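You operate a simulated robot arm through the tools that you are given. There is no shell and no other tool.

The job below is to be done with a simulated two-armed robot. You get a single attempt, and the scene is never put back.

Task
Take the blue screen cloth from the top of the grey desk and lay it out flat on the top of the long grey bench.

The check looks at the end state, three seconds after you hand in, the way a careful person would. Anything else that was tipped, shoved, dropped, spilled or broken makes it a failure. Flat cloth is picked up by pressing the open fingertips on it (5 to 10 N) and closing them slowly along it; thin cloth reads only 2 to 8 mm in the jaws.

Robot
Two 7-joint arms with two-finger parallel grippers on one trunk, on a base that moves. Base frame: it is fixed to the floor where the robot stands at the start and does not move with it; the origin is under the middle of the robot, x ahead of it, y to its left, z up; the surface under the hand at the start is at about z = 0.8. Readings come in m, rad, newtons and seconds.
The left shoulder is at the start at [0.071, 0.156, 1.005], the right one opposite. Each reaches about 1.231 m from its shoulder. Places, roughly: top of the long grey bench [0.6, -2.6, 0.8]. Payload 3.91 kg a hand.
Tool frame (each hand has its own): the origin (TCP) lies between the finger pads and is the grasp point; the fingertips stand 0.03 m ahead of it; z points along the fingers, y is the line along which they close. Largest opening 0.11 m; finger width 0.02, thickness 0.01; the body of the gripper, 0.048 by 0.112 m, starts 0.055 m behind the TCP.
Orientation is told as [roll, pitch, yaw] about the base's x, y, z axes, in that order, counted from this pose: with the fingers straight down and closing along the base's y, the tool's x points along the base's -x, its y along +y and its z along -z.

Tools
- The arms move only by the tool servo_tool. It takes "left_deltas", "right_deltas" or both (then of equal length, played together; a hand with none holds still); each is a list of rows, each a list of 7 numbers: the shift along the base's x, y, z in m, then the turn, a rotation vector about the base's x, y, z in rad, then the opening in per cent of the stroke, from 0 (shut) to 100 (fully open). In form: [[dx, dy, dz, ax, ay, az, hand], ...]. A call has 1 to 20 rows; each row shifts and turns the commanded pose from where the row before left it. Rows are played at 5 a second. More than 0.05 m and 0.15 rad between two rows, or a gripper value outside its range, and nothing of the call is played. A pose out of reach is approached as far as the arm can. The call stops where the force on the tool passes 40 N (or 10 N more than at its start, if that is more) or the arm is blocked; 0.2 s more then pass. Each finger travels about 0.108 m/s and halts on what it meets, pressing with about 24 N; the grip force reading is that of the motor and also rises with nothing between the fingers. The clock runs only during rows and for 0.2 s after the last one: add rows that do not move to give the fingers time. It gives the time, the measured TCP pose, the force on the tool (base axes), the opening and the grip force at its end, in the units of the frame above (readings bear some noise), with the torque about the TCP (base axes, N m) and any sound that the robot's microphone picked up, and new pictures: "pictures" is both (left out), scene, wrist or none (wrist: the cameras of the hands that moved).
- Cameras (640 x 400 px; columns grow to the right, rows downward): "scene" is now at [0.1415, 0.0015, 1.2432]; the picture's right is [0.01, -1.00, 0.00], its down [-0.46, -0.00, -0.89] and it looks along [0.89, 0.01, -0.46] (base axes); focal length 251 px, centre (320, 200). "left" rides on the left gripper at [0.072, -0.017, -0.104] in its tool frame; the picture's right is [0.23, 0.97, 0.00], its down [-0.76, 0.18, -0.62] and it looks along [-0.61, 0.14, 0.78] (tool axes); focal length 222 px, centre (320, 200). "right" rides on the right gripper at [0.072, 0.017, -0.103] in its tool frame; the picture's right is [-0.23, 0.97, 0.00], its down [-0.76, -0.18, -0.62] and it looks along [-0.61, -0.14, 0.78] (tool axes); focal length 222 px, centre (320, 200). There is no depth. A picture from a camera that has moved, and an enlarged one, comes with that camera's place and axes in the base frame and with its lens.
- slide_trunk(by): slides the trunk up (or, below 0, down) by that many m; the arms and the scene camera ride with it, the base frame stays. It gives what a move gives, with no picture.
- drive_base(legs): drives the robot by 1 to 6 legs, each [ahead, left, turn to the left] in m, m and rad, along the robot's own axes; the way and the turn of a leg run together, so that a leg with both is an arc; at most 1.5 m and 3.142 rad a leg. The arms and the cameras ride along, it lands a little off, and it stops where it bumps. It gives what a move gives, and a new picture of the scene camera.
- turn_head(pan, tilt): turns the head with the scene camera to pan (to the left, within 1.501 rad either way) and tilt (down, from -0.506 to 1.204), counted from straight ahead of the robot. It gives what a move gives, and a new picture of the scene camera.
- enlarge(camera, box): a new picture of the part [left, top, right, bottom] of that camera's present view, enlarged. No time passes.
- finish_job(): hands the job in; it is judged then, once.

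Places have to be worked out from the pictures, the camera data and where the tool is seen. Open the grippers and draw the arms clear of the work before you hand the job in, unless the task says otherwise.

The tools are called after "Call:" as a command line: name --argument value ..., lists and objects as JSON in quotes. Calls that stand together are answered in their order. servo_tool: Moves the arms, as the interface text tells. Its arguments: {"type":"object","properties":{"left_deltas":{"type":"array","items":{"type":"array","items":{"type":"number"}}},"right_deltas":{"type":"array","items":{"type":"array","items":{"type":"number"}}},"pictures":{"type":"string","enum":["both","scene","wrist","none"]}},"required":[]} The other tools are called the same way: slide_trunk (by) moves the trunk up or down; drive_base (legs) drives the base; turn_head (pan, tilt) turns the head that bears the scene camera; enlarge (camera, box) takes an enlarged picture of a part of a camera's view; finish_job () hands the job in.

At the start:

```text
clock: 0.0
left_tool_pos: [0.7831, 0.3225, 1.005]
left_tcp_rot: [0.001, 0.0, 0.0]
left_contact_force: [1.0, -0.4, 0.1]
left_moment: [0.05, 0.0, -0.01]
left_finger_gap: 0.11
left_grip_force: 0.0
right_tool_pos: [0.7329, -0.3618, 0.999]
right_tcp_rot: [0.0, -0.001, 0.001]
right_contact_force: [1.0, 0.2, 0.1]
right_moment: [-0.02, 0.01, 0.03]
right_finger_gap: 0.1101
right_grip_force: 0.1
trunk travel left (down, up): [-0.45, 0.49]
robot x, y, heading: [0.0015, 0.0029, 0.003]
head pan, tilt (commanded): [0.01, 0.48]
```

scene: 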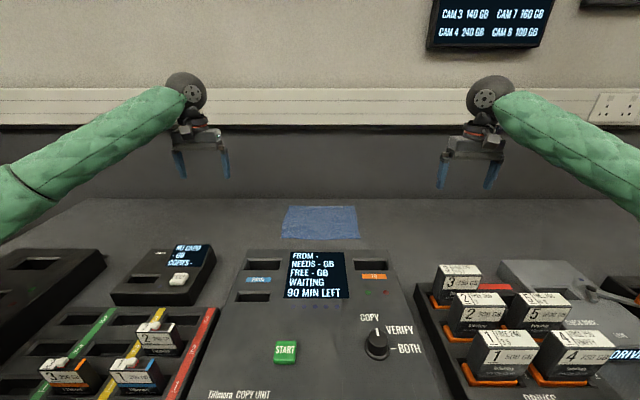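
right: 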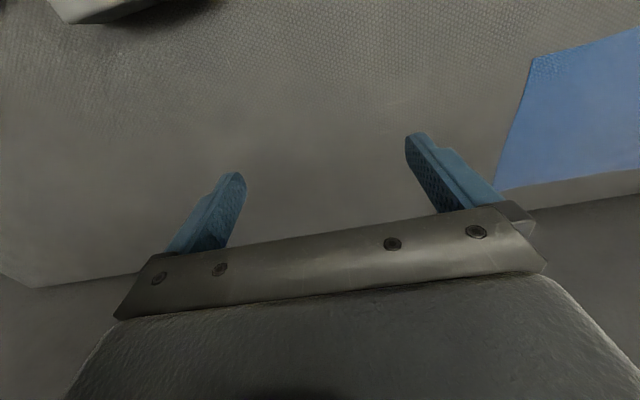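
left: 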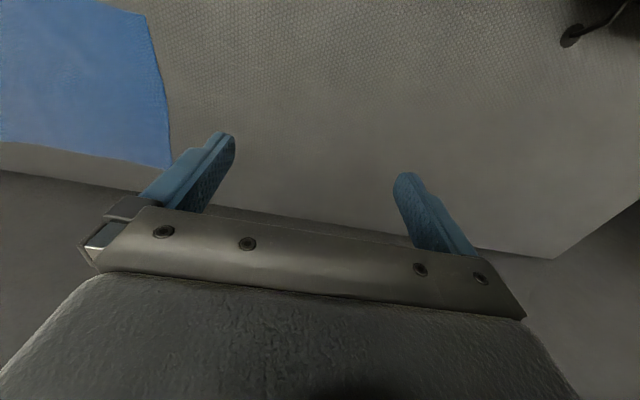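

The scene shows the blue cloth on the desk at about x 0.75–0.95, y ±0.12, behind the copy unit. I'll take enlarged looks before moving anything.

Call:
enlarge --camera "scene" --box '[220, 170, 420, 295]'

Call:
enlarge --camera "left" --box '[0, 0, 320, 200]'

Call:
enlarge --camera "right" --box '[400, 0, 640, 250]'

```text
3.20 times, centred on (320, 232) of scene
camera zoom: at [0.1415, 0.0015, 1.2432], right [0.01, -1.0, 0.0], down [-0.46, 0.0, -0.89], along [0.89, 0.01, -0.46], focal length 802 px, centre (320, 96)
```

zoom: 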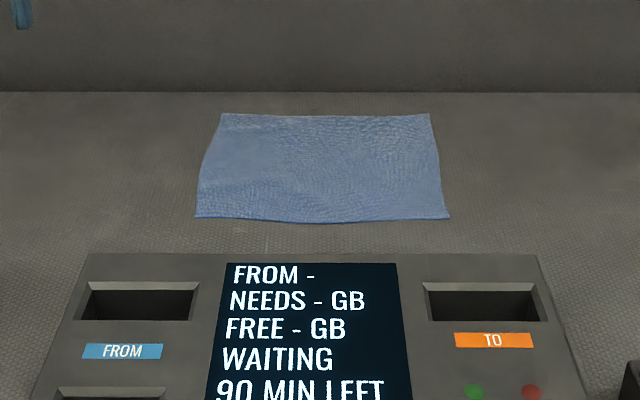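

```text
2.00 times, centred on (160, 100) of left
camera zoom: at [0.7122, 0.3064, 1.1097], right [-0.23, 0.97, 0.0], down [0.76, 0.18, 0.62], along [0.61, 0.14, -0.78], focal length 444 px, centre (640, 400)
```

zoom: 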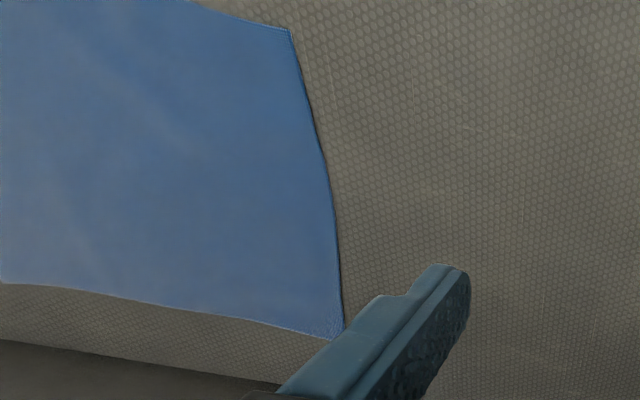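

```text
1.60 times, centred on (520, 125) of right
camera zoom: at [0.6596, -0.3447, 1.1028], right [0.23, 0.97, 0.0], down [0.76, -0.18, 0.62], along [0.61, -0.14, -0.78], focal length 355 px, centre (0, 320)
```

zoom: 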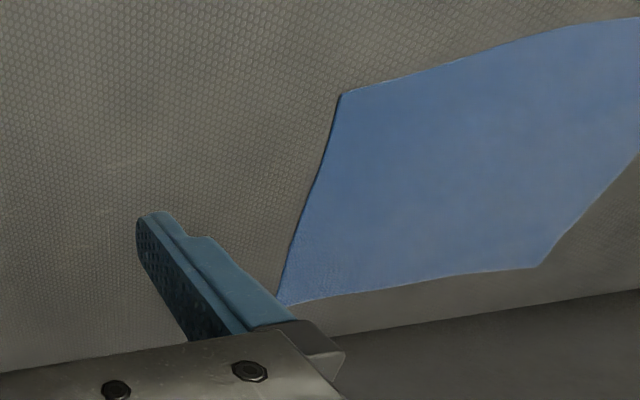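

The cloth's corners come out at about (0.752, ±0.117) near side and (0.95, ±0.117) far side, with the surface at z≈0.80. Before the pick I'll turn the head to view the bench and the way to it.

Call:
turn_head --pan -1.0 --tilt 0.35

Call:
turn_head --pan -1.5 --tilt 0.45

Call:
turn_head --pan -1.5 --tilt 1.0

Call:
turn_head --pan -0.5 --tilt 0.6

```text
clock: 1.3
left_tool_pos: [0.7836, 0.3234, 1.005]
left_tcp_rot: [0.001, 0.0, -0.001]
left_contact_force: [-0.6, -0.5, -0.8]
left_moment: [0.0, 0.01, -0.01]
left_finger_gap: 0.1099
left_grip_force: 0.1
right_tool_pos: [0.7327, -0.3629, 0.9995]
right_tcp_rot: [-0.004, 0.0, 0.0]
right_contact_force: [-1.0, 0.4, 0.1]
right_moment: [0.0, -0.03, 0.0]
right_finger_gap: 0.11
right_grip_force: 0.1
trunk travel left (down, up): [-0.45, 0.49]
robot x, y, heading: [-0.0018, -0.001, -0.001]
head pan, tilt (commanded): [-1.0, 0.351]
camera scene: at [0.1005, -0.0777, 1.2552], right [-0.84, -0.54, 0.0], down [-0.19, 0.29, -0.94], along [0.51, -0.79, -0.34], focal length 251 px, centre (320, 200)
```

scene: 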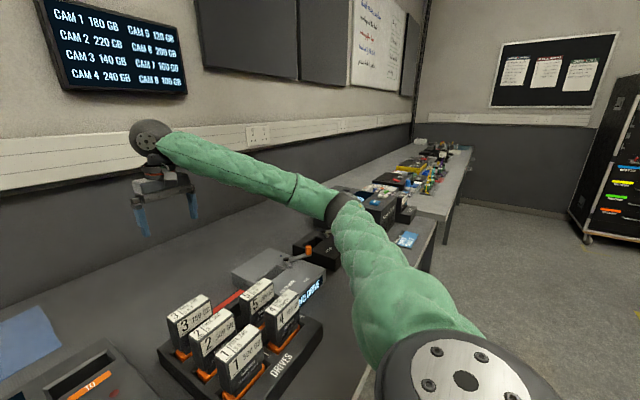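

```text
clock: 2.2
left_tool_pos: [0.7829, 0.3231, 1.004]
left_tcp_rot: [0.001, -0.002, -0.001]
left_contact_force: [-0.2, 0.7, 0.6]
left_moment: [0.02, -0.02, -0.01]
left_finger_gap: 0.1099
left_grip_force: 0.1
right_tool_pos: [0.7334, -0.3606, 0.9994]
right_tcp_rot: [0.0, 0.0, 0.0]
right_contact_force: [0.3, -0.3, 0.4]
right_moment: [0.03, 0.01, -0.01]
right_finger_gap: 0.1101
right_grip_force: 0.1
trunk travel left (down, up): [-0.45, 0.49]
robot x, y, heading: [-0.0024, 0.0012, 0.004]
head pan, tilt (commanded): [-1.499, 0.45]
camera scene: at [0.0568, -0.0911, 1.246], right [-1.0, -0.07, 0.0], down [-0.03, 0.43, -0.9], along [0.06, -0.9, -0.44], focal length 251 px, centre (320, 200)
```

scene: 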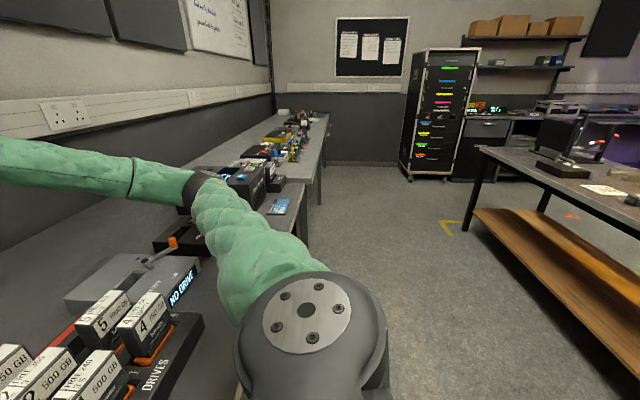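

```text
clock: 3.2
left_tool_pos: [0.7831, 0.3234, 1.0042]
left_tcp_rot: [0.001, 0.001, -0.001]
left_contact_force: [-0.9, 0.5, 0.1]
left_moment: [-0.03, 0.02, -0.02]
left_finger_gap: 0.1099
left_grip_force: 0.1
right_tool_pos: [0.7317, -0.3622, 0.9983]
right_tcp_rot: [0.001, 0.001, 0.0]
right_contact_force: [-0.7, -0.3, 0.2]
right_moment: [0.0, -0.01, -0.01]
right_finger_gap: 0.1098
right_grip_force: 0.1
trunk travel left (down, up): [-0.45, 0.49]
robot x, y, heading: [0.0031, 0.0012, -0.002]
head pan, tilt (commanded): [-1.499, 1.0]
camera scene: at [0.0551, -0.069, 1.2005], right [-1.0, -0.07, 0.0], down [-0.06, 0.84, -0.54], along [0.04, -0.54, -0.84], focal length 251 px, centre (320, 200)
```

scene: 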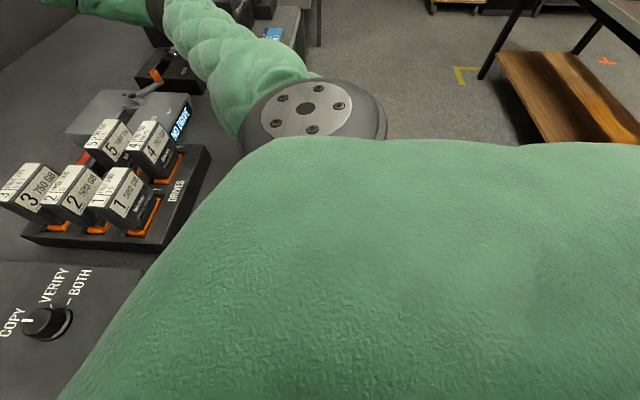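

```text
clock: 4.4
left_tool_pos: [0.7834, 0.3224, 1.0055]
left_tcp_rot: [0.001, 0.0, 0.0]
left_contact_force: [0.5, 0.1, -0.6]
left_moment: [-0.01, -0.01, -0.01]
left_finger_gap: 0.1097
left_grip_force: 0.1
right_tool_pos: [0.7331, -0.3615, 1.0]
right_tcp_rot: [-0.001, 0.0, -0.001]
right_contact_force: [-0.2, 0.1, 0.7]
right_moment: [0.0, 0.0, 0.02]
right_finger_gap: 0.1096
right_grip_force: 0.1
trunk travel left (down, up): [-0.45, 0.49]
robot x, y, heading: [-0.0008, 0.003, -0.002]
head pan, tilt (commanded): [-0.499, 0.6]
camera scene: at [0.1277, -0.0418, 1.2324], right [-0.48, -0.88, 0.0], down [-0.5, 0.27, -0.82], along [0.72, -0.4, -0.57], focal length 251 px, centre (320, 200)
```

scene: 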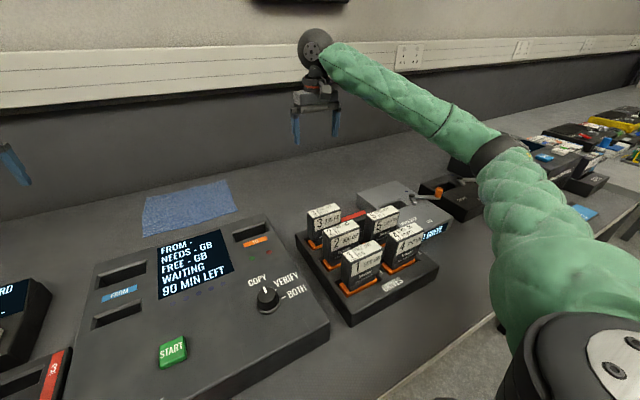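

The long bench seems to be the one along the same wall further right, with clutter on part of it. I'll look at it enlarged.

Call:
turn_head --pan -1.4 --tilt 0.25

Call:
enlarge --camera "scene" --box '[160, 60, 400, 210]'

Call:
enlarge --camera "scene" --box '[380, 60, 640, 222]'

```text
clock: 5.6
left_tool_pos: [0.784, 0.322, 1.0047]
left_tcp_rot: [0.0, 0.0, 0.0]
left_contact_force: [0.2, -0.6, 1.0]
left_moment: [-0.02, 0.01, 0.01]
left_finger_gap: 0.1101
left_grip_force: 0.1
right_tool_pos: [0.7319, -0.3625, 1.0001]
right_tcp_rot: [-0.002, 0.001, 0.001]
right_contact_force: [1.2, 0.5, -0.8]
right_moment: [0.0, 0.01, 0.0]
right_finger_gap: 0.1098
right_grip_force: 0.1
trunk travel left (down, up): [-0.45, 0.49]
robot x, y, heading: [-0.0011, -0.0, 0.0]
head pan, tilt (commanded): [-1.4, 0.25]
camera scene: at [0.0661, -0.0914, 1.2646], right [-0.99, -0.17, 0.0], down [-0.04, 0.24, -0.97], along [0.17, -0.95, -0.25], focal length 251 px, centre (320, 200)
```

scene: 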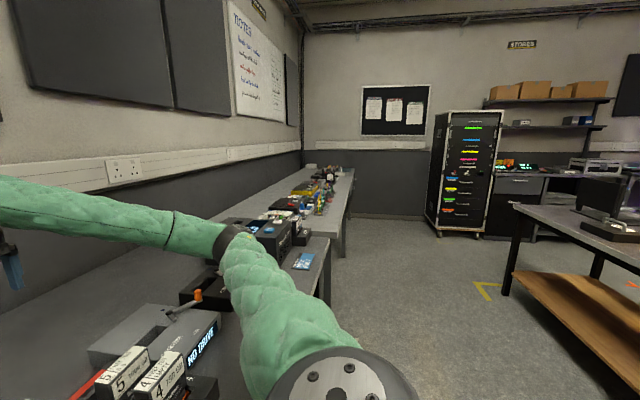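

```text
2.67 times, centred on (280, 135) of scene
camera zoom: at [0.0661, -0.0914, 1.2646], right [-0.99, -0.17, 0.0], down [-0.04, 0.24, -0.97], along [0.17, -0.95, -0.25], focal length 668 px, centre (427, 373)
```

zoom: 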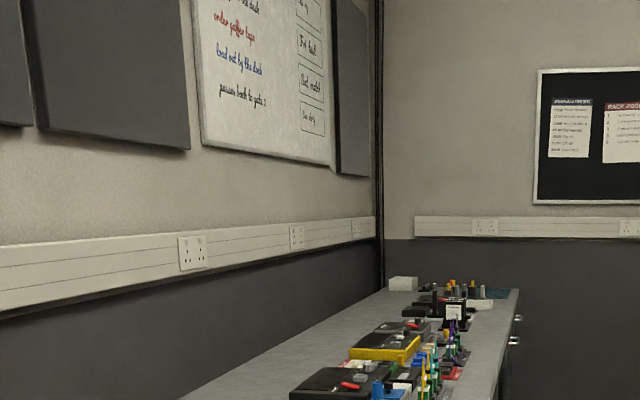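

```text
2.46 times, centred on (510, 141) of scene
camera zoom: at [0.0661, -0.0914, 1.2646], right [-0.99, -0.17, 0.0], down [-0.04, 0.24, -0.97], along [0.17, -0.95, -0.25], focal length 617 px, centre (-148, 345)
```

zoom: 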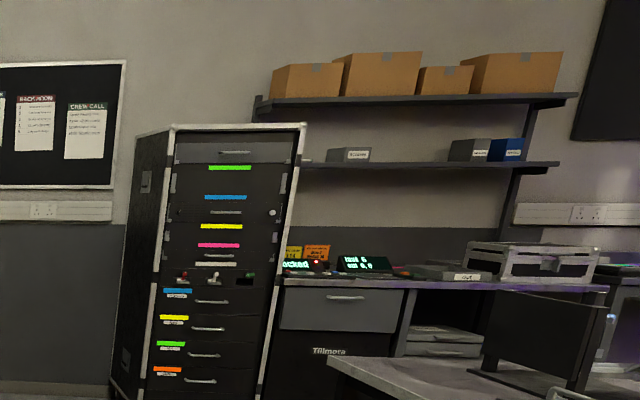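

The bench runs along the wall from about y −1.4 to −3.8 (front edge x≈0.23), with kit on its front half; I'll find the free spot after driving. First the pick: I turn the head back and raise both hands while yawing them 90° (cameras outward), so the fingers close along x, across the cloth's near edge.

Call:
turn_head --pan 0.0 --tilt 0.6

Call:
servo_tool --left_deltas '[[0, 0, 0.01, 0, 0, -0.1428, 100], [0, 0, 0.01, 0, 0, -0.1428, 100], [0, 0, 0.01, 0, 0, -0.1428, 100], [0, 0, 0.01, 0, 0, -0.1428, 100], [0, 0, 0.01, 0, 0, -0.1428, 100], [0, 0, 0.01, 0, 0, -0.1428, 100], [0, 0, 0.01, 0, 0, -0.1428, 100], [0, 0, 0.01, 0, 0, -0.1428, 100], [0, 0, 0.01, 0, 0, -0.1428, 100], [0, 0, 0.01, 0, 0, -0.1428, 100], [0, 0, 0, 0, 0, -0.1428, 100]]' --right_deltas '[[0, 0, 0.01, 0, 0, 0.1428, 100], [0, 0, 0.01, 0, 0, 0.1428, 100], [0, 0, 0.01, 0, 0, 0.1428, 100], [0, 0, 0.01, 0, 0, 0.1428, 100], [0, 0, 0.01, 0, 0, 0.1428, 100], [0, 0, 0.01, 0, 0, 0.1428, 100], [0, 0, 0.01, 0, 0, 0.1428, 100], [0, 0, 0.01, 0, 0, 0.1428, 100], [0, 0, 0.01, 0, 0, 0.1428, 100], [0, 0, 0.01, 0, 0, 0.1428, 100], [0, 0, 0, 0, 0, 0.1428, 100]]' --pictures "both"

```text
clock: 7.2
left_tool_pos: [0.7837, 0.323, 1.0041]
left_tcp_rot: [-0.001, -0.001, 0.0]
left_contact_force: [0.7, 0.0, 0.4]
left_moment: [-0.03, -0.01, 0.01]
left_finger_gap: 0.11
left_grip_force: 0.2
right_tool_pos: [0.7318, -0.3623, 0.9995]
right_tcp_rot: [0.001, -0.001, 0.0]
right_contact_force: [-0.7, -0.2, 0.4]
right_moment: [-0.02, -0.04, -0.02]
right_finger_gap: 0.1099
right_grip_force: 0.0
trunk travel left (down, up): [-0.45, 0.49]
robot x, y, heading: [0.001, 0.0041, -0.003]
head pan, tilt (commanded): [0.0, 0.6]
camera scene: at [0.1385, 0.0005, 1.2324], right [0.0, -1.0, 0.0], down [-0.57, 0.0, -0.82], along [0.82, 0.0, -0.57], focal length 251 px, centre (320, 200)
```

scene: 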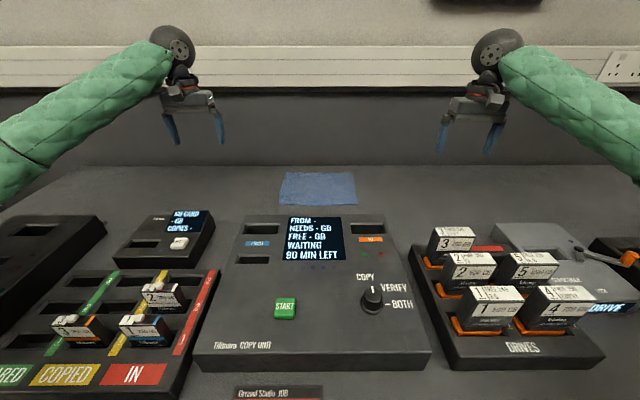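

```text
clock: 9.6
left_tool_pos: [0.7847, 0.3229, 1.1042]
left_tcp_rot: [-0.002, 0.001, -1.574]
left_contact_force: [0.1, 0.1, 0.2]
left_moment: [-0.01, -0.03, 0.01]
left_finger_gap: 0.11
left_grip_force: 0.1
right_tool_pos: [0.7336, -0.3618, 1.1]
right_tcp_rot: [-0.001, 0.0, 1.573]
right_contact_force: [-0.3, -0.2, -0.3]
right_moment: [0.0, -0.02, -0.02]
right_finger_gap: 0.1101
right_grip_force: 0.1
trunk travel left (down, up): [-0.45, 0.49]
robot x, y, heading: [-0.0012, -0.0009, 0.002]
head pan, tilt (commanded): [0.0, 0.6]
camera scene: at [0.1389, 0.0005, 1.2323], right [0.0, -1.0, 0.0], down [-0.57, 0.0, -0.82], along [0.82, 0.0, -0.57], focal length 251 px, centre (320, 200)
camera right: at [0.7154, -0.4342, 1.2029], right [-0.97, 0.23, 0.0], down [0.18, 0.76, 0.62], along [0.14, 0.61, -0.78], focal length 222 px, centre (320, 200)
camera left: at [0.7681, 0.396, 1.209], right [0.97, 0.23, 0.0], down [0.18, -0.76, 0.62], along [0.14, -0.61, -0.78], focal length 222 px, centre (320, 200)
```

scene: 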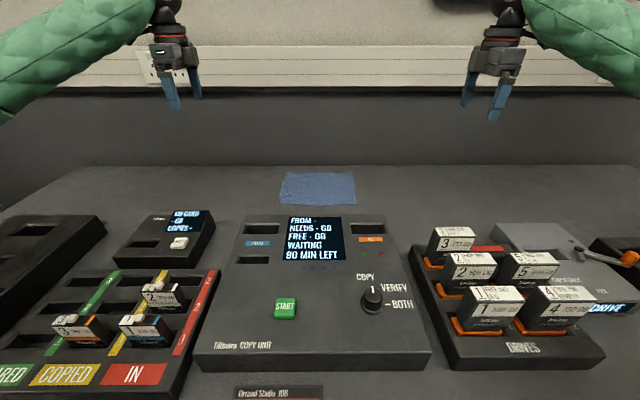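
right: 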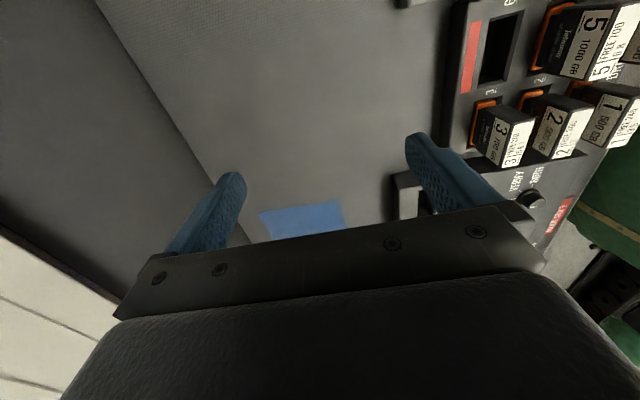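
left: 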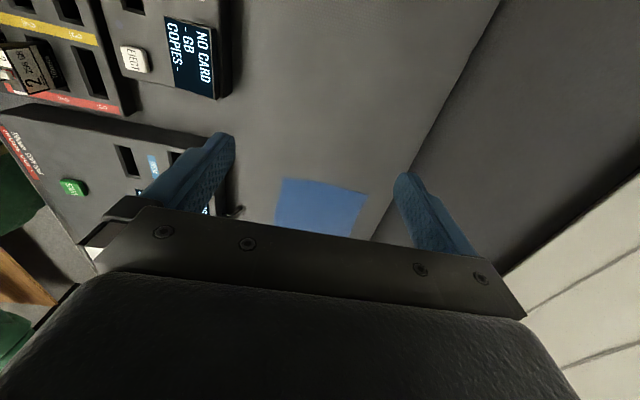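

Both hands turned cleanly. Now I bring them over the near corners at about (0.78, ±0.10) at z 0.95, narrowing the jaws to ~33 mm.

Call:
servo_tool --left_deltas '[[-0.0006, -0.0279, -0.019, 0, 0, 0, 30], [-0.0006, -0.0279, -0.019, 0, 0, 0, 30], [-0.0006, -0.0279, -0.019, 0, 0, 0, 30], [-0.0006, -0.0279, -0.019, 0, 0, 0, 30], [-0.0006, -0.0279, -0.019, 0, 0, 0, 30], [-0.0006, -0.0279, -0.019, 0, 0, 0, 30], [-0.0006, -0.0279, -0.019, 0, 0, 0, 30], [-0.0006, -0.0279, -0.019, 0, 0, 0, 30], [0, 0, 0, 0, 0, 0, 30]]' --right_deltas '[[0.0058, 0.033, -0.0187, 0, 0, 0, 30], [0.0058, 0.033, -0.0187, 0, 0, 0, 30], [0.0058, 0.033, -0.0187, 0, 0, 0, 30], [0.0058, 0.033, -0.0187, 0, 0, 0, 30], [0.0058, 0.033, -0.0187, 0, 0, 0, 30], [0.0058, 0.033, -0.0187, 0, 0, 0, 30], [0.0058, 0.033, -0.0187, 0, 0, 0, 30], [0.0058, 0.033, -0.0187, 0, 0, 0, 30], [0, 0, 0, 0, 0, 0, 30]]' --pictures "both"

```text
clock: 11.8
left_tool_pos: [0.7763, 0.0823, 0.9573]
left_tcp_rot: [0.005, 0.002, -1.59]
left_contact_force: [0.2, -0.1, -0.1]
left_moment: [0.03, 0.04, 0.02]
left_finger_gap: 0.0327
left_grip_force: 0.1
right_tool_pos: [0.7752, -0.1272, 0.9679]
right_tcp_rot: [-0.026, 0.0, 1.541]
right_contact_force: [0.1, -0.2, -1.1]
right_moment: [0.0, -0.02, -0.01]
right_finger_gap: 0.033
right_grip_force: 0.0
trunk travel left (down, up): [-0.45, 0.49]
robot x, y, heading: [0.0029, -0.0047, -0.021]
head pan, tilt (commanded): [0.0, 0.6]
stopped in row 9 (right hand): the arm was blocked; the commanded pose is now the measured one
camera scene: at [0.134, -0.0077, 1.2355], right [-0.02, -1.0, 0.0], down [-0.56, 0.01, -0.83], along [0.83, -0.02, -0.56], focal length 251 px, centre (320, 200)
camera right: at [0.7536, -0.1989, 1.0711], right [-0.97, 0.26, -0.02], down [0.18, 0.76, 0.63], along [0.18, 0.6, -0.78], focal length 222 px, centre (320, 200)
camera left: at [0.762, 0.1553, 1.0618], right [0.98, 0.21, 0.01], down [0.16, -0.77, 0.62], along [0.13, -0.61, -0.78], focal length 222 px, centre (320, 200)
```

scene: 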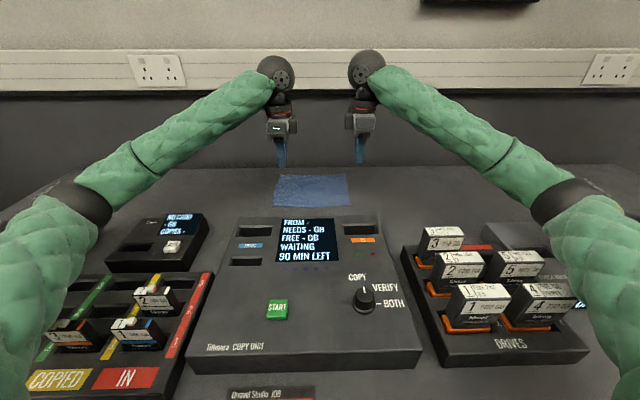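
right: 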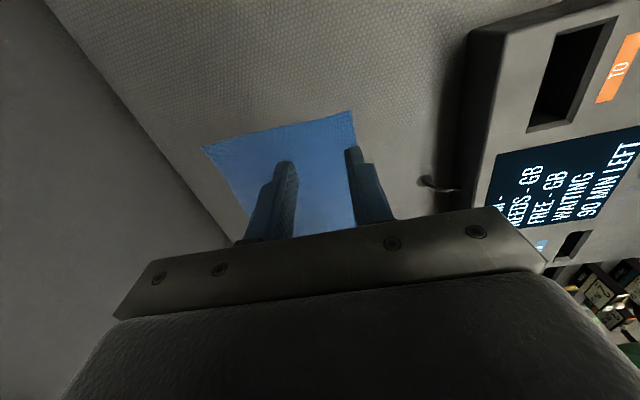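
left: 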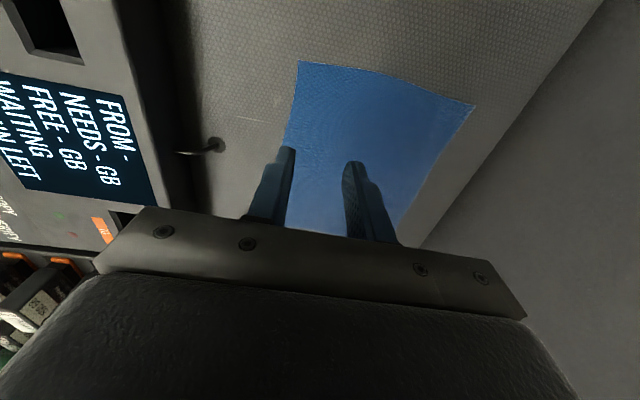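

The right arm was blocked in the last row and the base twisted by −0.02 rad, with no force at the tool, so something touched along the arm. I'll look at the right arm and elbow before moving on.

Call:
turn_head --pan -0.7 --tilt 0.6

Call:
turn_head --pan -1.3 --tilt 0.6

Call:
turn_head --pan 0.8 --tilt 0.6

Call:
turn_head --pan 0.0 --tilt 0.3

```text
clock: 12.8
left_tool_pos: [0.7749, 0.0825, 0.9604]
left_tcp_rot: [0.009, 0.003, -1.585]
left_contact_force: [0.1, 0.0, -0.3]
left_moment: [-0.01, 0.0, -0.03]
left_finger_gap: 0.0325
left_grip_force: 0.1
right_tool_pos: [0.7747, -0.1236, 0.9685]
right_tcp_rot: [-0.024, -0.002, 1.544]
right_contact_force: [-0.5, 1.2, -0.6]
right_moment: [0.04, 0.02, 0.0]
right_finger_gap: 0.0331
right_grip_force: 0.1
trunk travel left (down, up): [-0.45, 0.49]
robot x, y, heading: [0.0033, -0.0015, -0.017]
head pan, tilt (commanded): [-0.7, 0.6]
camera scene: at [0.1099, -0.0653, 1.236], right [-0.66, -0.75, -0.01], down [-0.42, 0.37, -0.83], along [0.63, -0.54, -0.56], focal length 251 px, centre (320, 200)
```

scene: 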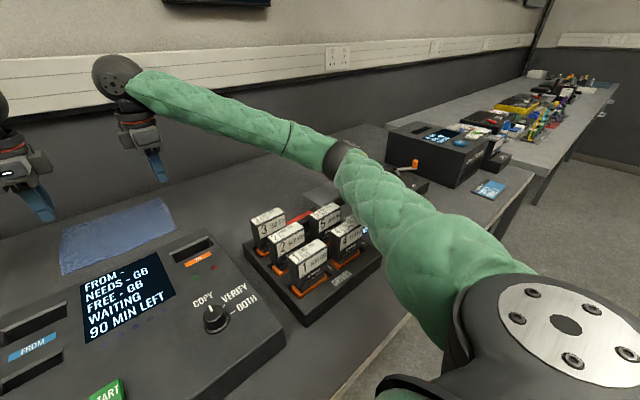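

```text
clock: 13.8
left_tool_pos: [0.7736, 0.0842, 0.9614]
left_tcp_rot: [0.008, 0.003, -1.587]
left_contact_force: [0.0, 0.0, 0.2]
left_moment: [0.01, -0.01, 0.0]
left_finger_gap: 0.0327
left_grip_force: 0.1
right_tool_pos: [0.7742, -0.1249, 0.968]
right_tcp_rot: [-0.029, -0.002, 1.545]
right_contact_force: [-0.5, 0.0, 0.6]
right_moment: [-0.05, -0.01, 0.05]
right_finger_gap: 0.033
right_grip_force: 0.3
trunk travel left (down, up): [-0.45, 0.49]
robot x, y, heading: [0.0027, -0.0009, -0.017]
head pan, tilt (commanded): [-1.3, 0.6]
camera scene: at [0.0649, -0.0924, 1.2355], right [-0.97, -0.25, -0.01], down [-0.14, 0.55, -0.82], along [0.21, -0.8, -0.57], focal length 251 px, centre (320, 200)
```

scene: 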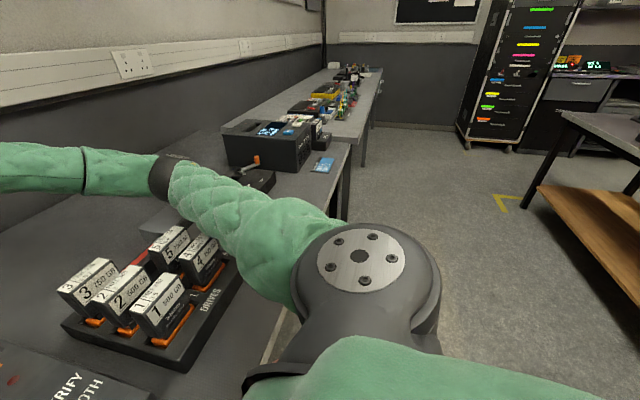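

```text
clock: 15.8
left_tool_pos: [0.773, 0.0834, 0.9605]
left_tcp_rot: [0.009, 0.003, -1.586]
left_contact_force: [-0.3, 0.2, -0.2]
left_moment: [-0.02, 0.0, 0.01]
left_finger_gap: 0.033
left_grip_force: 0.1
right_tool_pos: [0.7729, -0.1247, 0.9679]
right_tcp_rot: [-0.026, -0.001, 1.546]
right_contact_force: [0.0, -0.1, 0.4]
right_moment: [-0.03, -0.02, 0.01]
right_finger_gap: 0.0332
right_grip_force: 0.0
trunk travel left (down, up): [-0.45, 0.49]
robot x, y, heading: [0.0063, -0.0029, -0.015]
head pan, tilt (commanded): [0.799, 0.6]
camera scene: at [0.1048, 0.0555, 1.2361], right [0.7, -0.71, 0.0], down [-0.39, -0.4, -0.83], along [0.59, 0.58, -0.56], focal length 251 px, centre (320, 200)
```

scene: 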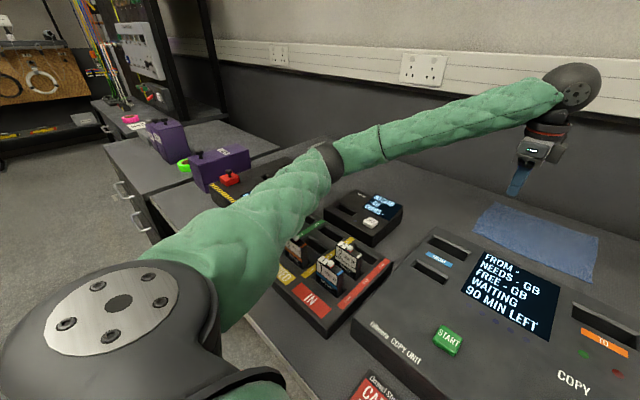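

```text
clock: 17.0
left_tool_pos: [0.7746, 0.0837, 0.9602]
left_tcp_rot: [0.008, 0.002, -1.587]
left_contact_force: [-0.2, 0.6, -1.5]
left_moment: [0.0, -0.01, 0.0]
left_finger_gap: 0.0328
left_grip_force: 0.0
right_tool_pos: [0.773, -0.1257, 0.9683]
right_tcp_rot: [-0.025, -0.001, 1.545]
right_contact_force: [-0.4, 0.5, 0.3]
right_moment: [-0.03, -0.02, -0.02]
right_finger_gap: 0.0331
right_grip_force: 0.0
trunk travel left (down, up): [-0.45, 0.49]
robot x, y, heading: [0.0019, -0.0054, -0.014]
head pan, tilt (commanded): [0.0, 0.3]
camera scene: at [0.1351, -0.0085, 1.2635], right [-0.02, -1.0, 0.0], down [-0.29, 0.01, -0.96], along [0.96, -0.01, -0.29], focal length 251 px, centre (320, 200)
```

scene: 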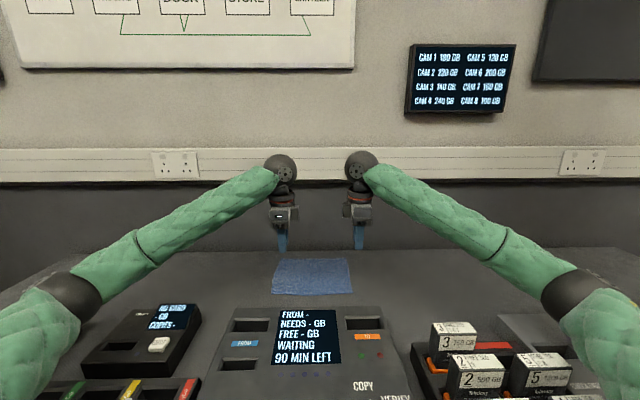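

The tool forces are nil, the arm lagged up and outward and the base yielded to the right, so the right upper arm most likely touched the upright drives in the tray. Raising the trunk straight up frees the arm and gives the elbows clearance for the pick.

Call:
slide_trunk --by 0.22

Call:
turn_head --pan -0.7 --tilt 0.8

Call:
enlarge --camera "scene" --box '[200, 120, 520, 320]'

```text
clock: 19.3
left_tool_pos: [0.7825, 0.0885, 1.1691]
left_tcp_rot: [-0.003, 0.0, -1.586]
left_contact_force: [-0.2, 0.1, -0.3]
left_moment: [0.03, 0.03, -0.01]
left_finger_gap: 0.0331
left_grip_force: 0.0
right_tool_pos: [0.7797, -0.1181, 1.175]
right_tcp_rot: [-0.01, -0.001, 1.55]
right_contact_force: [-0.1, -0.7, -0.1]
right_moment: [0.02, 0.01, 0.0]
right_finger_gap: 0.0331
right_grip_force: 0.0
trunk travel left (down, up): [-0.67, 0.27]
robot x, y, heading: [0.0044, -0.0066, -0.015]
head pan, tilt (commanded): [0.0, 0.3]
```

```text
clock: 20.4
left_tool_pos: [0.7821, 0.0881, 1.1693]
left_tcp_rot: [0.001, 0.0, -1.585]
left_contact_force: [0.2, -0.1, -0.3]
left_moment: [0.03, -0.03, 0.01]
left_finger_gap: 0.0331
left_grip_force: 0.0
right_tool_pos: [0.7819, -0.1172, 1.1744]
right_tcp_rot: [-0.011, 0.0, 1.549]
right_contact_force: [0.0, -0.5, 0.0]
right_moment: [-0.05, -0.02, 0.01]
right_finger_gap: 0.0328
right_grip_force: 0.0
trunk travel left (down, up): [-0.67, 0.27]
robot x, y, heading: [0.0037, -0.0054, -0.017]
head pan, tilt (commanded): [-0.7, 0.799]
camera scene: at [0.1144, -0.0563, 1.4356], right [-0.65, -0.76, 0.0], down [-0.54, 0.47, -0.7], along [0.53, -0.46, -0.72], focal length 251 px, centre (320, 200)
```

scene: 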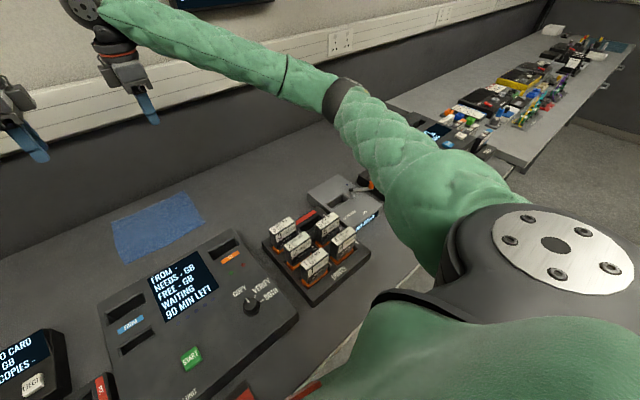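

```text
2.00 times, centred on (360, 220) of scene
camera zoom: at [0.1144, -0.0563, 1.4356], right [-0.65, -0.76, 0.0], down [-0.54, 0.47, -0.7], along [0.53, -0.46, -0.72], focal length 501 px, centre (240, 160)
```

zoom: 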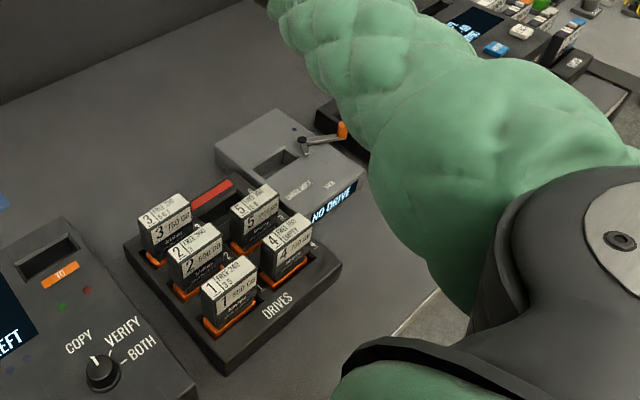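

The drives are all upright and in place; triangulation puts their tops at z≈0.955 right under the upper arm, which explains the contact. I'll raise the trunk another 0.2 m so that the upper arms stay well above them when the hands go down.

Call:
slide_trunk --by 0.2

Call:
turn_head --pan 0.0 --tilt 0.75

```text
clock: 22.5
left_tool_pos: [0.783, 0.0881, 1.3704]
left_tcp_rot: [-0.001, -0.002, -1.585]
left_contact_force: [0.2, 0.0, -0.4]
left_moment: [0.03, -0.03, 0.02]
left_finger_gap: 0.0328
left_grip_force: 0.1
right_tool_pos: [0.7817, -0.1168, 1.3746]
right_tcp_rot: [-0.01, -0.002, 1.551]
right_contact_force: [0.5, 0.3, -0.1]
right_moment: [0.05, -0.03, 0.0]
right_finger_gap: 0.0331
right_grip_force: 0.1
trunk travel left (down, up): [-0.87, 0.07]
robot x, y, heading: [0.0043, -0.0008, -0.016]
head pan, tilt (commanded): [-0.7, 0.799]
```

```text
clock: 23.6
left_tool_pos: [0.7817, 0.088, 1.3712]
left_tcp_rot: [-0.001, 0.001, -1.586]
left_contact_force: [-0.3, 0.7, -0.1]
left_moment: [-0.01, 0.0, 0.01]
left_finger_gap: 0.0328
left_grip_force: 0.0
right_tool_pos: [0.7816, -0.1172, 1.375]
right_tcp_rot: [-0.011, 0.0, 1.55]
right_contact_force: [0.3, -0.3, 1.2]
right_moment: [-0.02, 0.01, 0.02]
right_finger_gap: 0.0331
right_grip_force: 0.0
trunk travel left (down, up): [-0.87, 0.07]
robot x, y, heading: [0.0013, -0.0044, -0.014]
head pan, tilt (commanded): [0.0, 0.75]
camera scene: at [0.1362, -0.0048, 1.6395], right [-0.01, -1.0, 0.0], down [-0.68, 0.01, -0.73], along [0.73, -0.01, -0.68], focal length 251 px, centre (320, 200)
```

scene: 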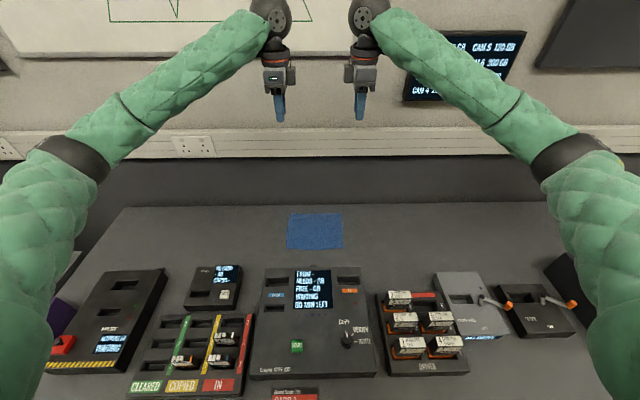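

The view from above is clear and everything stands as before. I lower both hands part way (to z≈1.10), trimming yaw and y, and check the arms' clearance over the drives.

Call:
servo_tool --left_deltas '[[0, 0.0013, -0.03, 0, 0, 0.0017, 30], [0, 0.0013, -0.03, 0, 0, 0.0017, 30], [0, 0.0013, -0.03, 0, 0, 0.0017, 30], [0, 0.0013, -0.03, 0, 0, 0.0017, 30], [0, 0.0013, -0.03, 0, 0, 0.0017, 30], [0, 0.0013, -0.03, 0, 0, 0.0017, 30], [0, 0.0013, -0.03, 0, 0, 0.0017, 30], [0, 0.0013, -0.03, 0, 0, 0.0017, 30], [0, 0.0013, -0.03, 0, 0, 0.0017, 30], [0, 0, 0, 0, 0, 0, 30]]' --right_deltas '[[0, 0.0021, -0.0304, 0.0011, 0, 0.0023, 30], [0, 0.0021, -0.0304, 0.0011, 0, 0.0023, 30], [0, 0.0021, -0.0304, 0.0011, 0, 0.0023, 30], [0, 0.0021, -0.0304, 0.0011, 0, 0.0023, 30], [0, 0.0021, -0.0304, 0.0011, 0, 0.0023, 30], [0, 0.0021, -0.0304, 0.0011, 0, 0.0023, 30], [0, 0.0021, -0.0304, 0.0011, 0, 0.0023, 30], [0, 0.0021, -0.0304, 0.0011, 0, 0.0023, 30], [0, 0.0021, -0.0304, 0.0011, 0, 0.0023, 30], [0, 0, 0, 0, 0, 0, 30]]' --pictures "both"

Call:
turn_head --pan -0.9 --tilt 0.8

```text
clock: 25.8
left_tool_pos: [0.7793, 0.0982, 1.1016]
left_tcp_rot: [0.0, -0.001, -1.569]
left_contact_force: [-0.6, -0.6, 0.4]
left_moment: [-0.03, -0.01, 0.02]
left_finger_gap: 0.0329
left_grip_force: 0.0
right_tool_pos: [0.7815, -0.0981, 1.1004]
right_tcp_rot: [-0.01, -0.009, 1.571]
right_contact_force: [0.4, 1.3, 0.1]
right_moment: [-0.01, 0.01, 0.0]
right_finger_gap: 0.0328
right_grip_force: 0.0
trunk travel left (down, up): [-0.87, 0.07]
robot x, y, heading: [0.0068, -0.0027, -0.013]
head pan, tilt (commanded): [0.0, 0.75]
camera scene: at [0.1358, -0.0048, 1.6396], right [-0.01, -1.0, 0.0], down [-0.68, 0.01, -0.73], along [0.73, -0.01, -0.68], focal length 251 px, centre (320, 200)
camera right: at [0.7624, -0.1709, 1.2029], right [-0.97, 0.23, -0.01], down [0.17, 0.76, 0.63], along [0.15, 0.61, -0.77], focal length 222 px, centre (320, 200)
camera left: at [0.7648, 0.1721, 1.2053], right [0.97, 0.23, 0.0], down [0.18, -0.76, 0.62], along [0.14, -0.61, -0.78], focal length 222 px, centre (320, 200)
```

scene: 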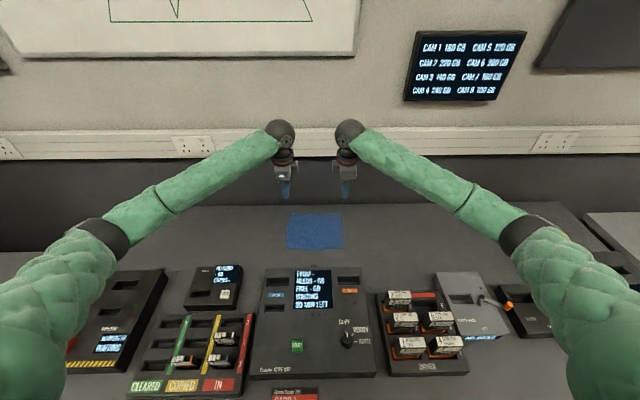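
right: 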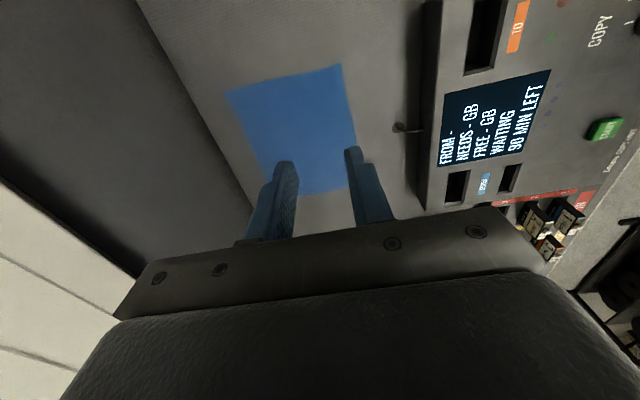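
left: 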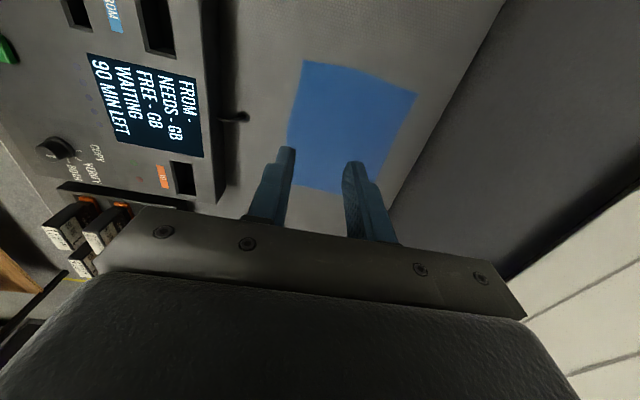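

```text
clock: 27.0
left_tool_pos: [0.7803, 0.1001, 1.1012]
left_tcp_rot: [0.0, 0.001, -1.569]
left_contact_force: [0.4, -1.0, 0.8]
left_moment: [0.01, 0.01, -0.03]
left_finger_gap: 0.0331
left_grip_force: 0.0
right_tool_pos: [0.7807, -0.0976, 1.0997]
right_tcp_rot: [-0.01, -0.008, 1.572]
right_contact_force: [0.3, -0.7, -0.2]
right_moment: [0.02, -0.04, 0.0]
right_finger_gap: 0.0327
right_grip_force: 0.1
trunk travel left (down, up): [-0.87, 0.07]
robot x, y, heading: [0.0019, -0.0049, -0.011]
head pan, tilt (commanded): [-0.901, 0.799]
camera scene: at [0.1025, -0.0674, 1.6356], right [-0.79, -0.61, 0.0], down [-0.44, 0.57, -0.7], along [0.43, -0.55, -0.72], focal length 251 px, centre (320, 200)
```

scene: 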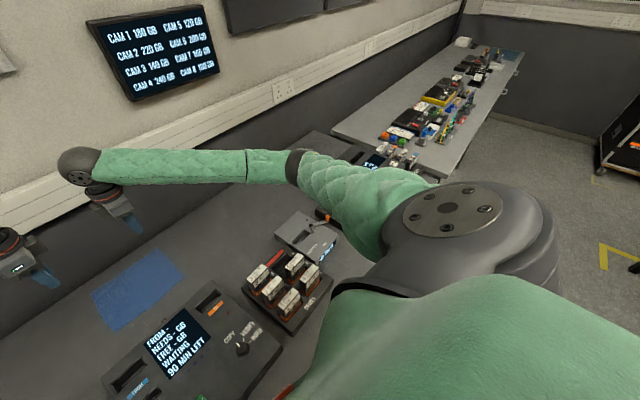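

The right arm is well clear above the drives. I continue down to z≈0.90 with a small trim of the right hand's tilt.

Call:
servo_tool --left_deltas '[[0, 0, -0.025, 0, 0, 0, 30], [0, 0, -0.025, 0, 0, 0, 30], [0, 0, -0.025, 0, 0, 0, 30], [0, 0, -0.025, 0, 0, 0, 30], [0, 0, -0.025, 0, 0, 0, 30], [0, 0, -0.025, 0, 0, 0, 30], [0, 0, -0.025, 0, 0, 0, 30], [0, 0, -0.025, 0, 0, 0, 30], [0, 0, 0, 0, 0, 0, 30]]' --right_deltas '[[0, 0, -0.025, -0.001, 0.00125, 0, 30], [0, 0, -0.025, -0.001, 0.00125, 0, 30], [0, 0, -0.025, -0.001, 0.00125, 0, 30], [0, 0, -0.025, -0.001, 0.00125, 0, 30], [0, 0, -0.025, -0.001, 0.00125, 0, 30], [0, 0, -0.025, -0.001, 0.00125, 0, 30], [0, 0, -0.025, -0.001, 0.00125, 0, 30], [0, 0, -0.025, -0.001, 0.00125, 0, 30], [0, 0, 0, 0, 0, 0, 30]]' --pictures "both"

```text
clock: 29.0
left_tool_pos: [0.7839, 0.1012, 0.9011]
left_tcp_rot: [0.001, 0.0, -1.568]
left_contact_force: [0.5, -0.6, -0.3]
left_moment: [-0.01, 0.01, 0.0]
left_finger_gap: 0.033
left_grip_force: 0.1
right_tool_pos: [0.7805, -0.0964, 0.8996]
right_tcp_rot: [-0.001, -0.001, 1.572]
right_contact_force: [-0.1, 0.3, 0.3]
right_moment: [0.02, 0.03, 0.02]
right_finger_gap: 0.033
right_grip_force: 0.0
trunk travel left (down, up): [-0.87, 0.07]
robot x, y, heading: [0.0006, 0.0032, -0.016]
head pan, tilt (commanded): [-0.901, 0.799]
camera scene: at [0.1021, -0.0674, 1.6356], right [-0.79, -0.61, 0.0], down [-0.44, 0.57, -0.7], along [0.43, -0.55, -0.72], focal length 251 px, centre (320, 200)
camera right: at [0.763, -0.1688, 1.0029], right [-0.97, 0.23, 0.0], down [0.18, 0.76, 0.62], along [0.14, 0.61, -0.78], focal length 222 px, centre (320, 200)
camera left: at [0.7664, 0.1725, 1.0058], right [0.97, 0.23, 0.0], down [0.18, -0.76, 0.62], along [0.14, -0.61, -0.78], focal length 222 px, centre (320, 200)
```

scene: 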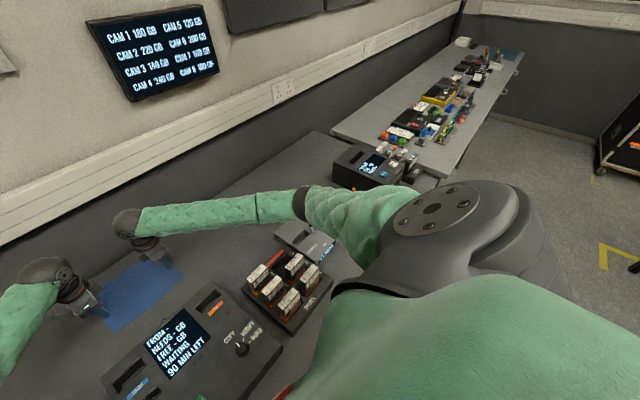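
right: 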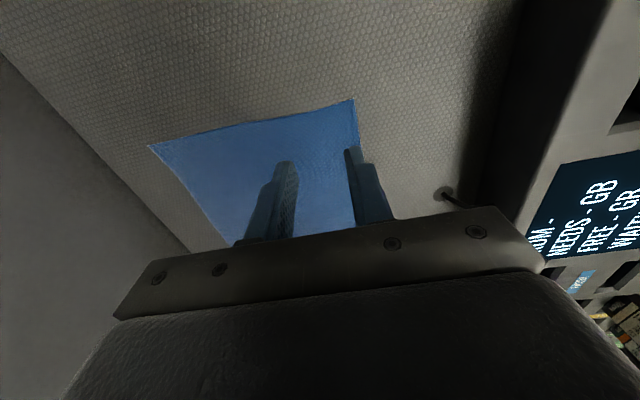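
left: 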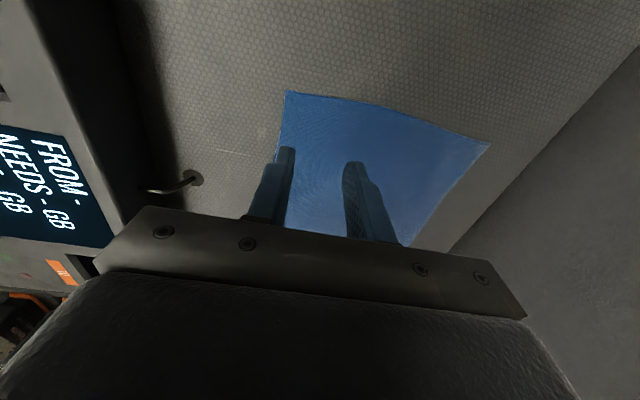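

Both wrist views put the near edge at x≈0.747 with corners at y≈+0.121 and −0.112. I trim the hands to x≈0.778 so the near fingers sit just inside the edge, and lower to z≈0.838.

Call:
servo_tool --left_deltas '[[-0.003, 0, -0.015, 0, 0, 0, 30], [-0.003, 0, -0.015, 0, 0, 0, 30], [0, 0, -0.015, 0, 0, 0, 30], [0, 0, -0.01, 0, 0, 0, 30], [0, 0, -0.008, 0, 0, 0, 30], [0, 0, 0, 0, 0, 0, 30]]' --right_deltas '[[-0.0015, 0, -0.015, 0, 0, 0, 30], [-0.0015, 0, -0.015, 0, 0, 0, 30], [0, 0, -0.015, 0, 0, 0, 30], [0, 0, -0.01, 0, 0, 0, 30], [0, 0, -0.008, 0, 0, 0, 30], [0, 0, 0, 0, 0, 0, 30]]' --pictures "wrist"

Call:
turn_head --pan 0.0 --tilt 0.75

```text
clock: 30.4
left_tool_pos: [0.775, 0.0993, 0.8366]
left_tcp_rot: [0.0, 0.0, -1.569]
left_contact_force: [0.4, 0.1, -0.5]
left_moment: [0.01, 0.01, -0.01]
left_finger_gap: 0.033
left_grip_force: 0.1
right_tool_pos: [0.778, -0.0974, 0.8379]
right_tcp_rot: [0.001, 0.002, 1.572]
right_contact_force: [-0.2, -0.7, 0.2]
right_moment: [0.0, 0.01, -0.03]
right_finger_gap: 0.0329
right_grip_force: 0.0
trunk travel left (down, up): [-0.87, 0.07]
robot x, y, heading: [-0.0006, -0.0061, -0.015]
head pan, tilt (commanded): [-0.901, 0.799]
camera right: at [0.7599, -0.1697, 0.9411], right [-0.97, 0.23, 0.0], down [0.18, 0.76, 0.62], along [0.14, 0.61, -0.78], focal length 222 px, centre (320, 200)
camera left: at [0.7593, 0.1732, 0.9416], right [0.97, 0.23, 0.0], down [0.18, -0.76, 0.62], along [0.14, -0.61, -0.78], focal length 222 px, centre (320, 200)
```

right: 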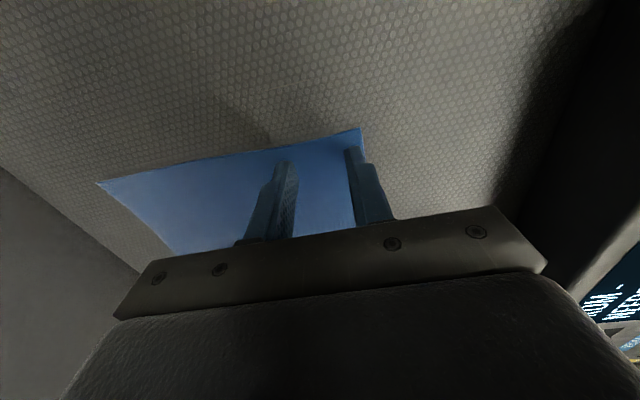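
left: 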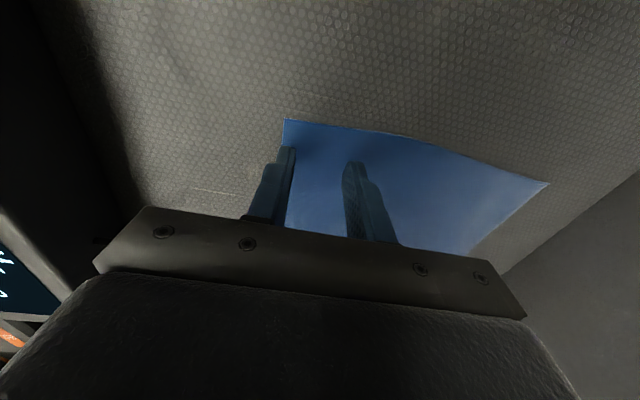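

```text
clock: 31.6
left_tool_pos: [0.7748, 0.1008, 0.8374]
left_tcp_rot: [-0.001, 0.0, -1.57]
left_contact_force: [-0.3, 0.3, 0.6]
left_moment: [-0.01, 0.02, -0.01]
left_finger_gap: 0.033
left_grip_force: 0.1
right_tool_pos: [0.7765, -0.0986, 0.8386]
right_tcp_rot: [0.001, -0.001, 1.571]
right_contact_force: [-1.1, -0.2, 0.3]
right_moment: [-0.03, 0.02, 0.0]
right_finger_gap: 0.0331
right_grip_force: 0.1
trunk travel left (down, up): [-0.87, 0.07]
robot x, y, heading: [0.0054, -0.0029, -0.01]
head pan, tilt (commanded): [0.0, 0.75]
camera scene: at [0.1361, -0.0047, 1.6395], right [-0.01, -1.0, 0.0], down [-0.68, 0.01, -0.73], along [0.73, -0.01, -0.68], focal length 251 px, centre (320, 200)
```

scene: 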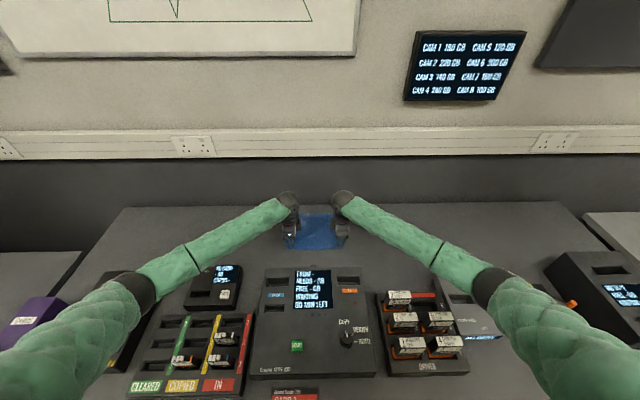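

I'll zoom into both wrist views to see how the near fingers line up with the cloth's near edge.

Call:
enlarge --camera "left" --box '[220, 90, 420, 240]'

Call:
enlarge --camera "right" --box '[220, 90, 420, 240]'

```text
2.67 times, centred on (320, 165) of left
camera zoom: at [0.7593, 0.173, 0.9419], right [0.97, 0.23, 0.0], down [0.18, -0.76, 0.62], along [0.14, -0.61, -0.78], focal length 592 px, centre (320, 293)
```

zoom: 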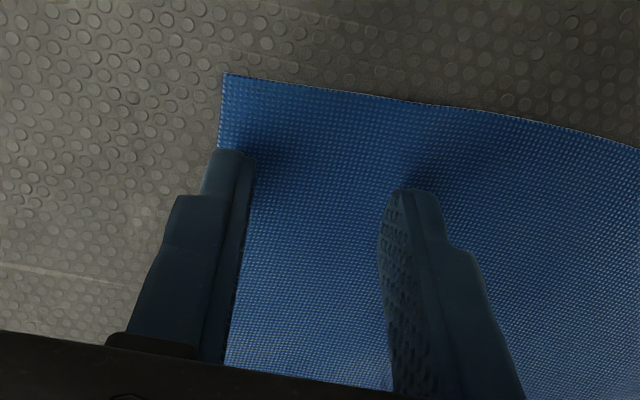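

```text
2.67 times, centred on (320, 165) of right
camera zoom: at [0.7599, -0.1698, 0.9413], right [-0.97, 0.23, 0.0], down [0.18, 0.76, 0.62], along [0.14, 0.61, -0.78], focal length 592 px, centre (320, 293)
```

zoom: 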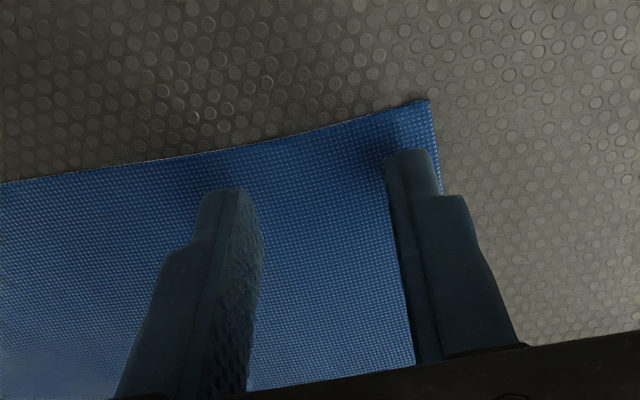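

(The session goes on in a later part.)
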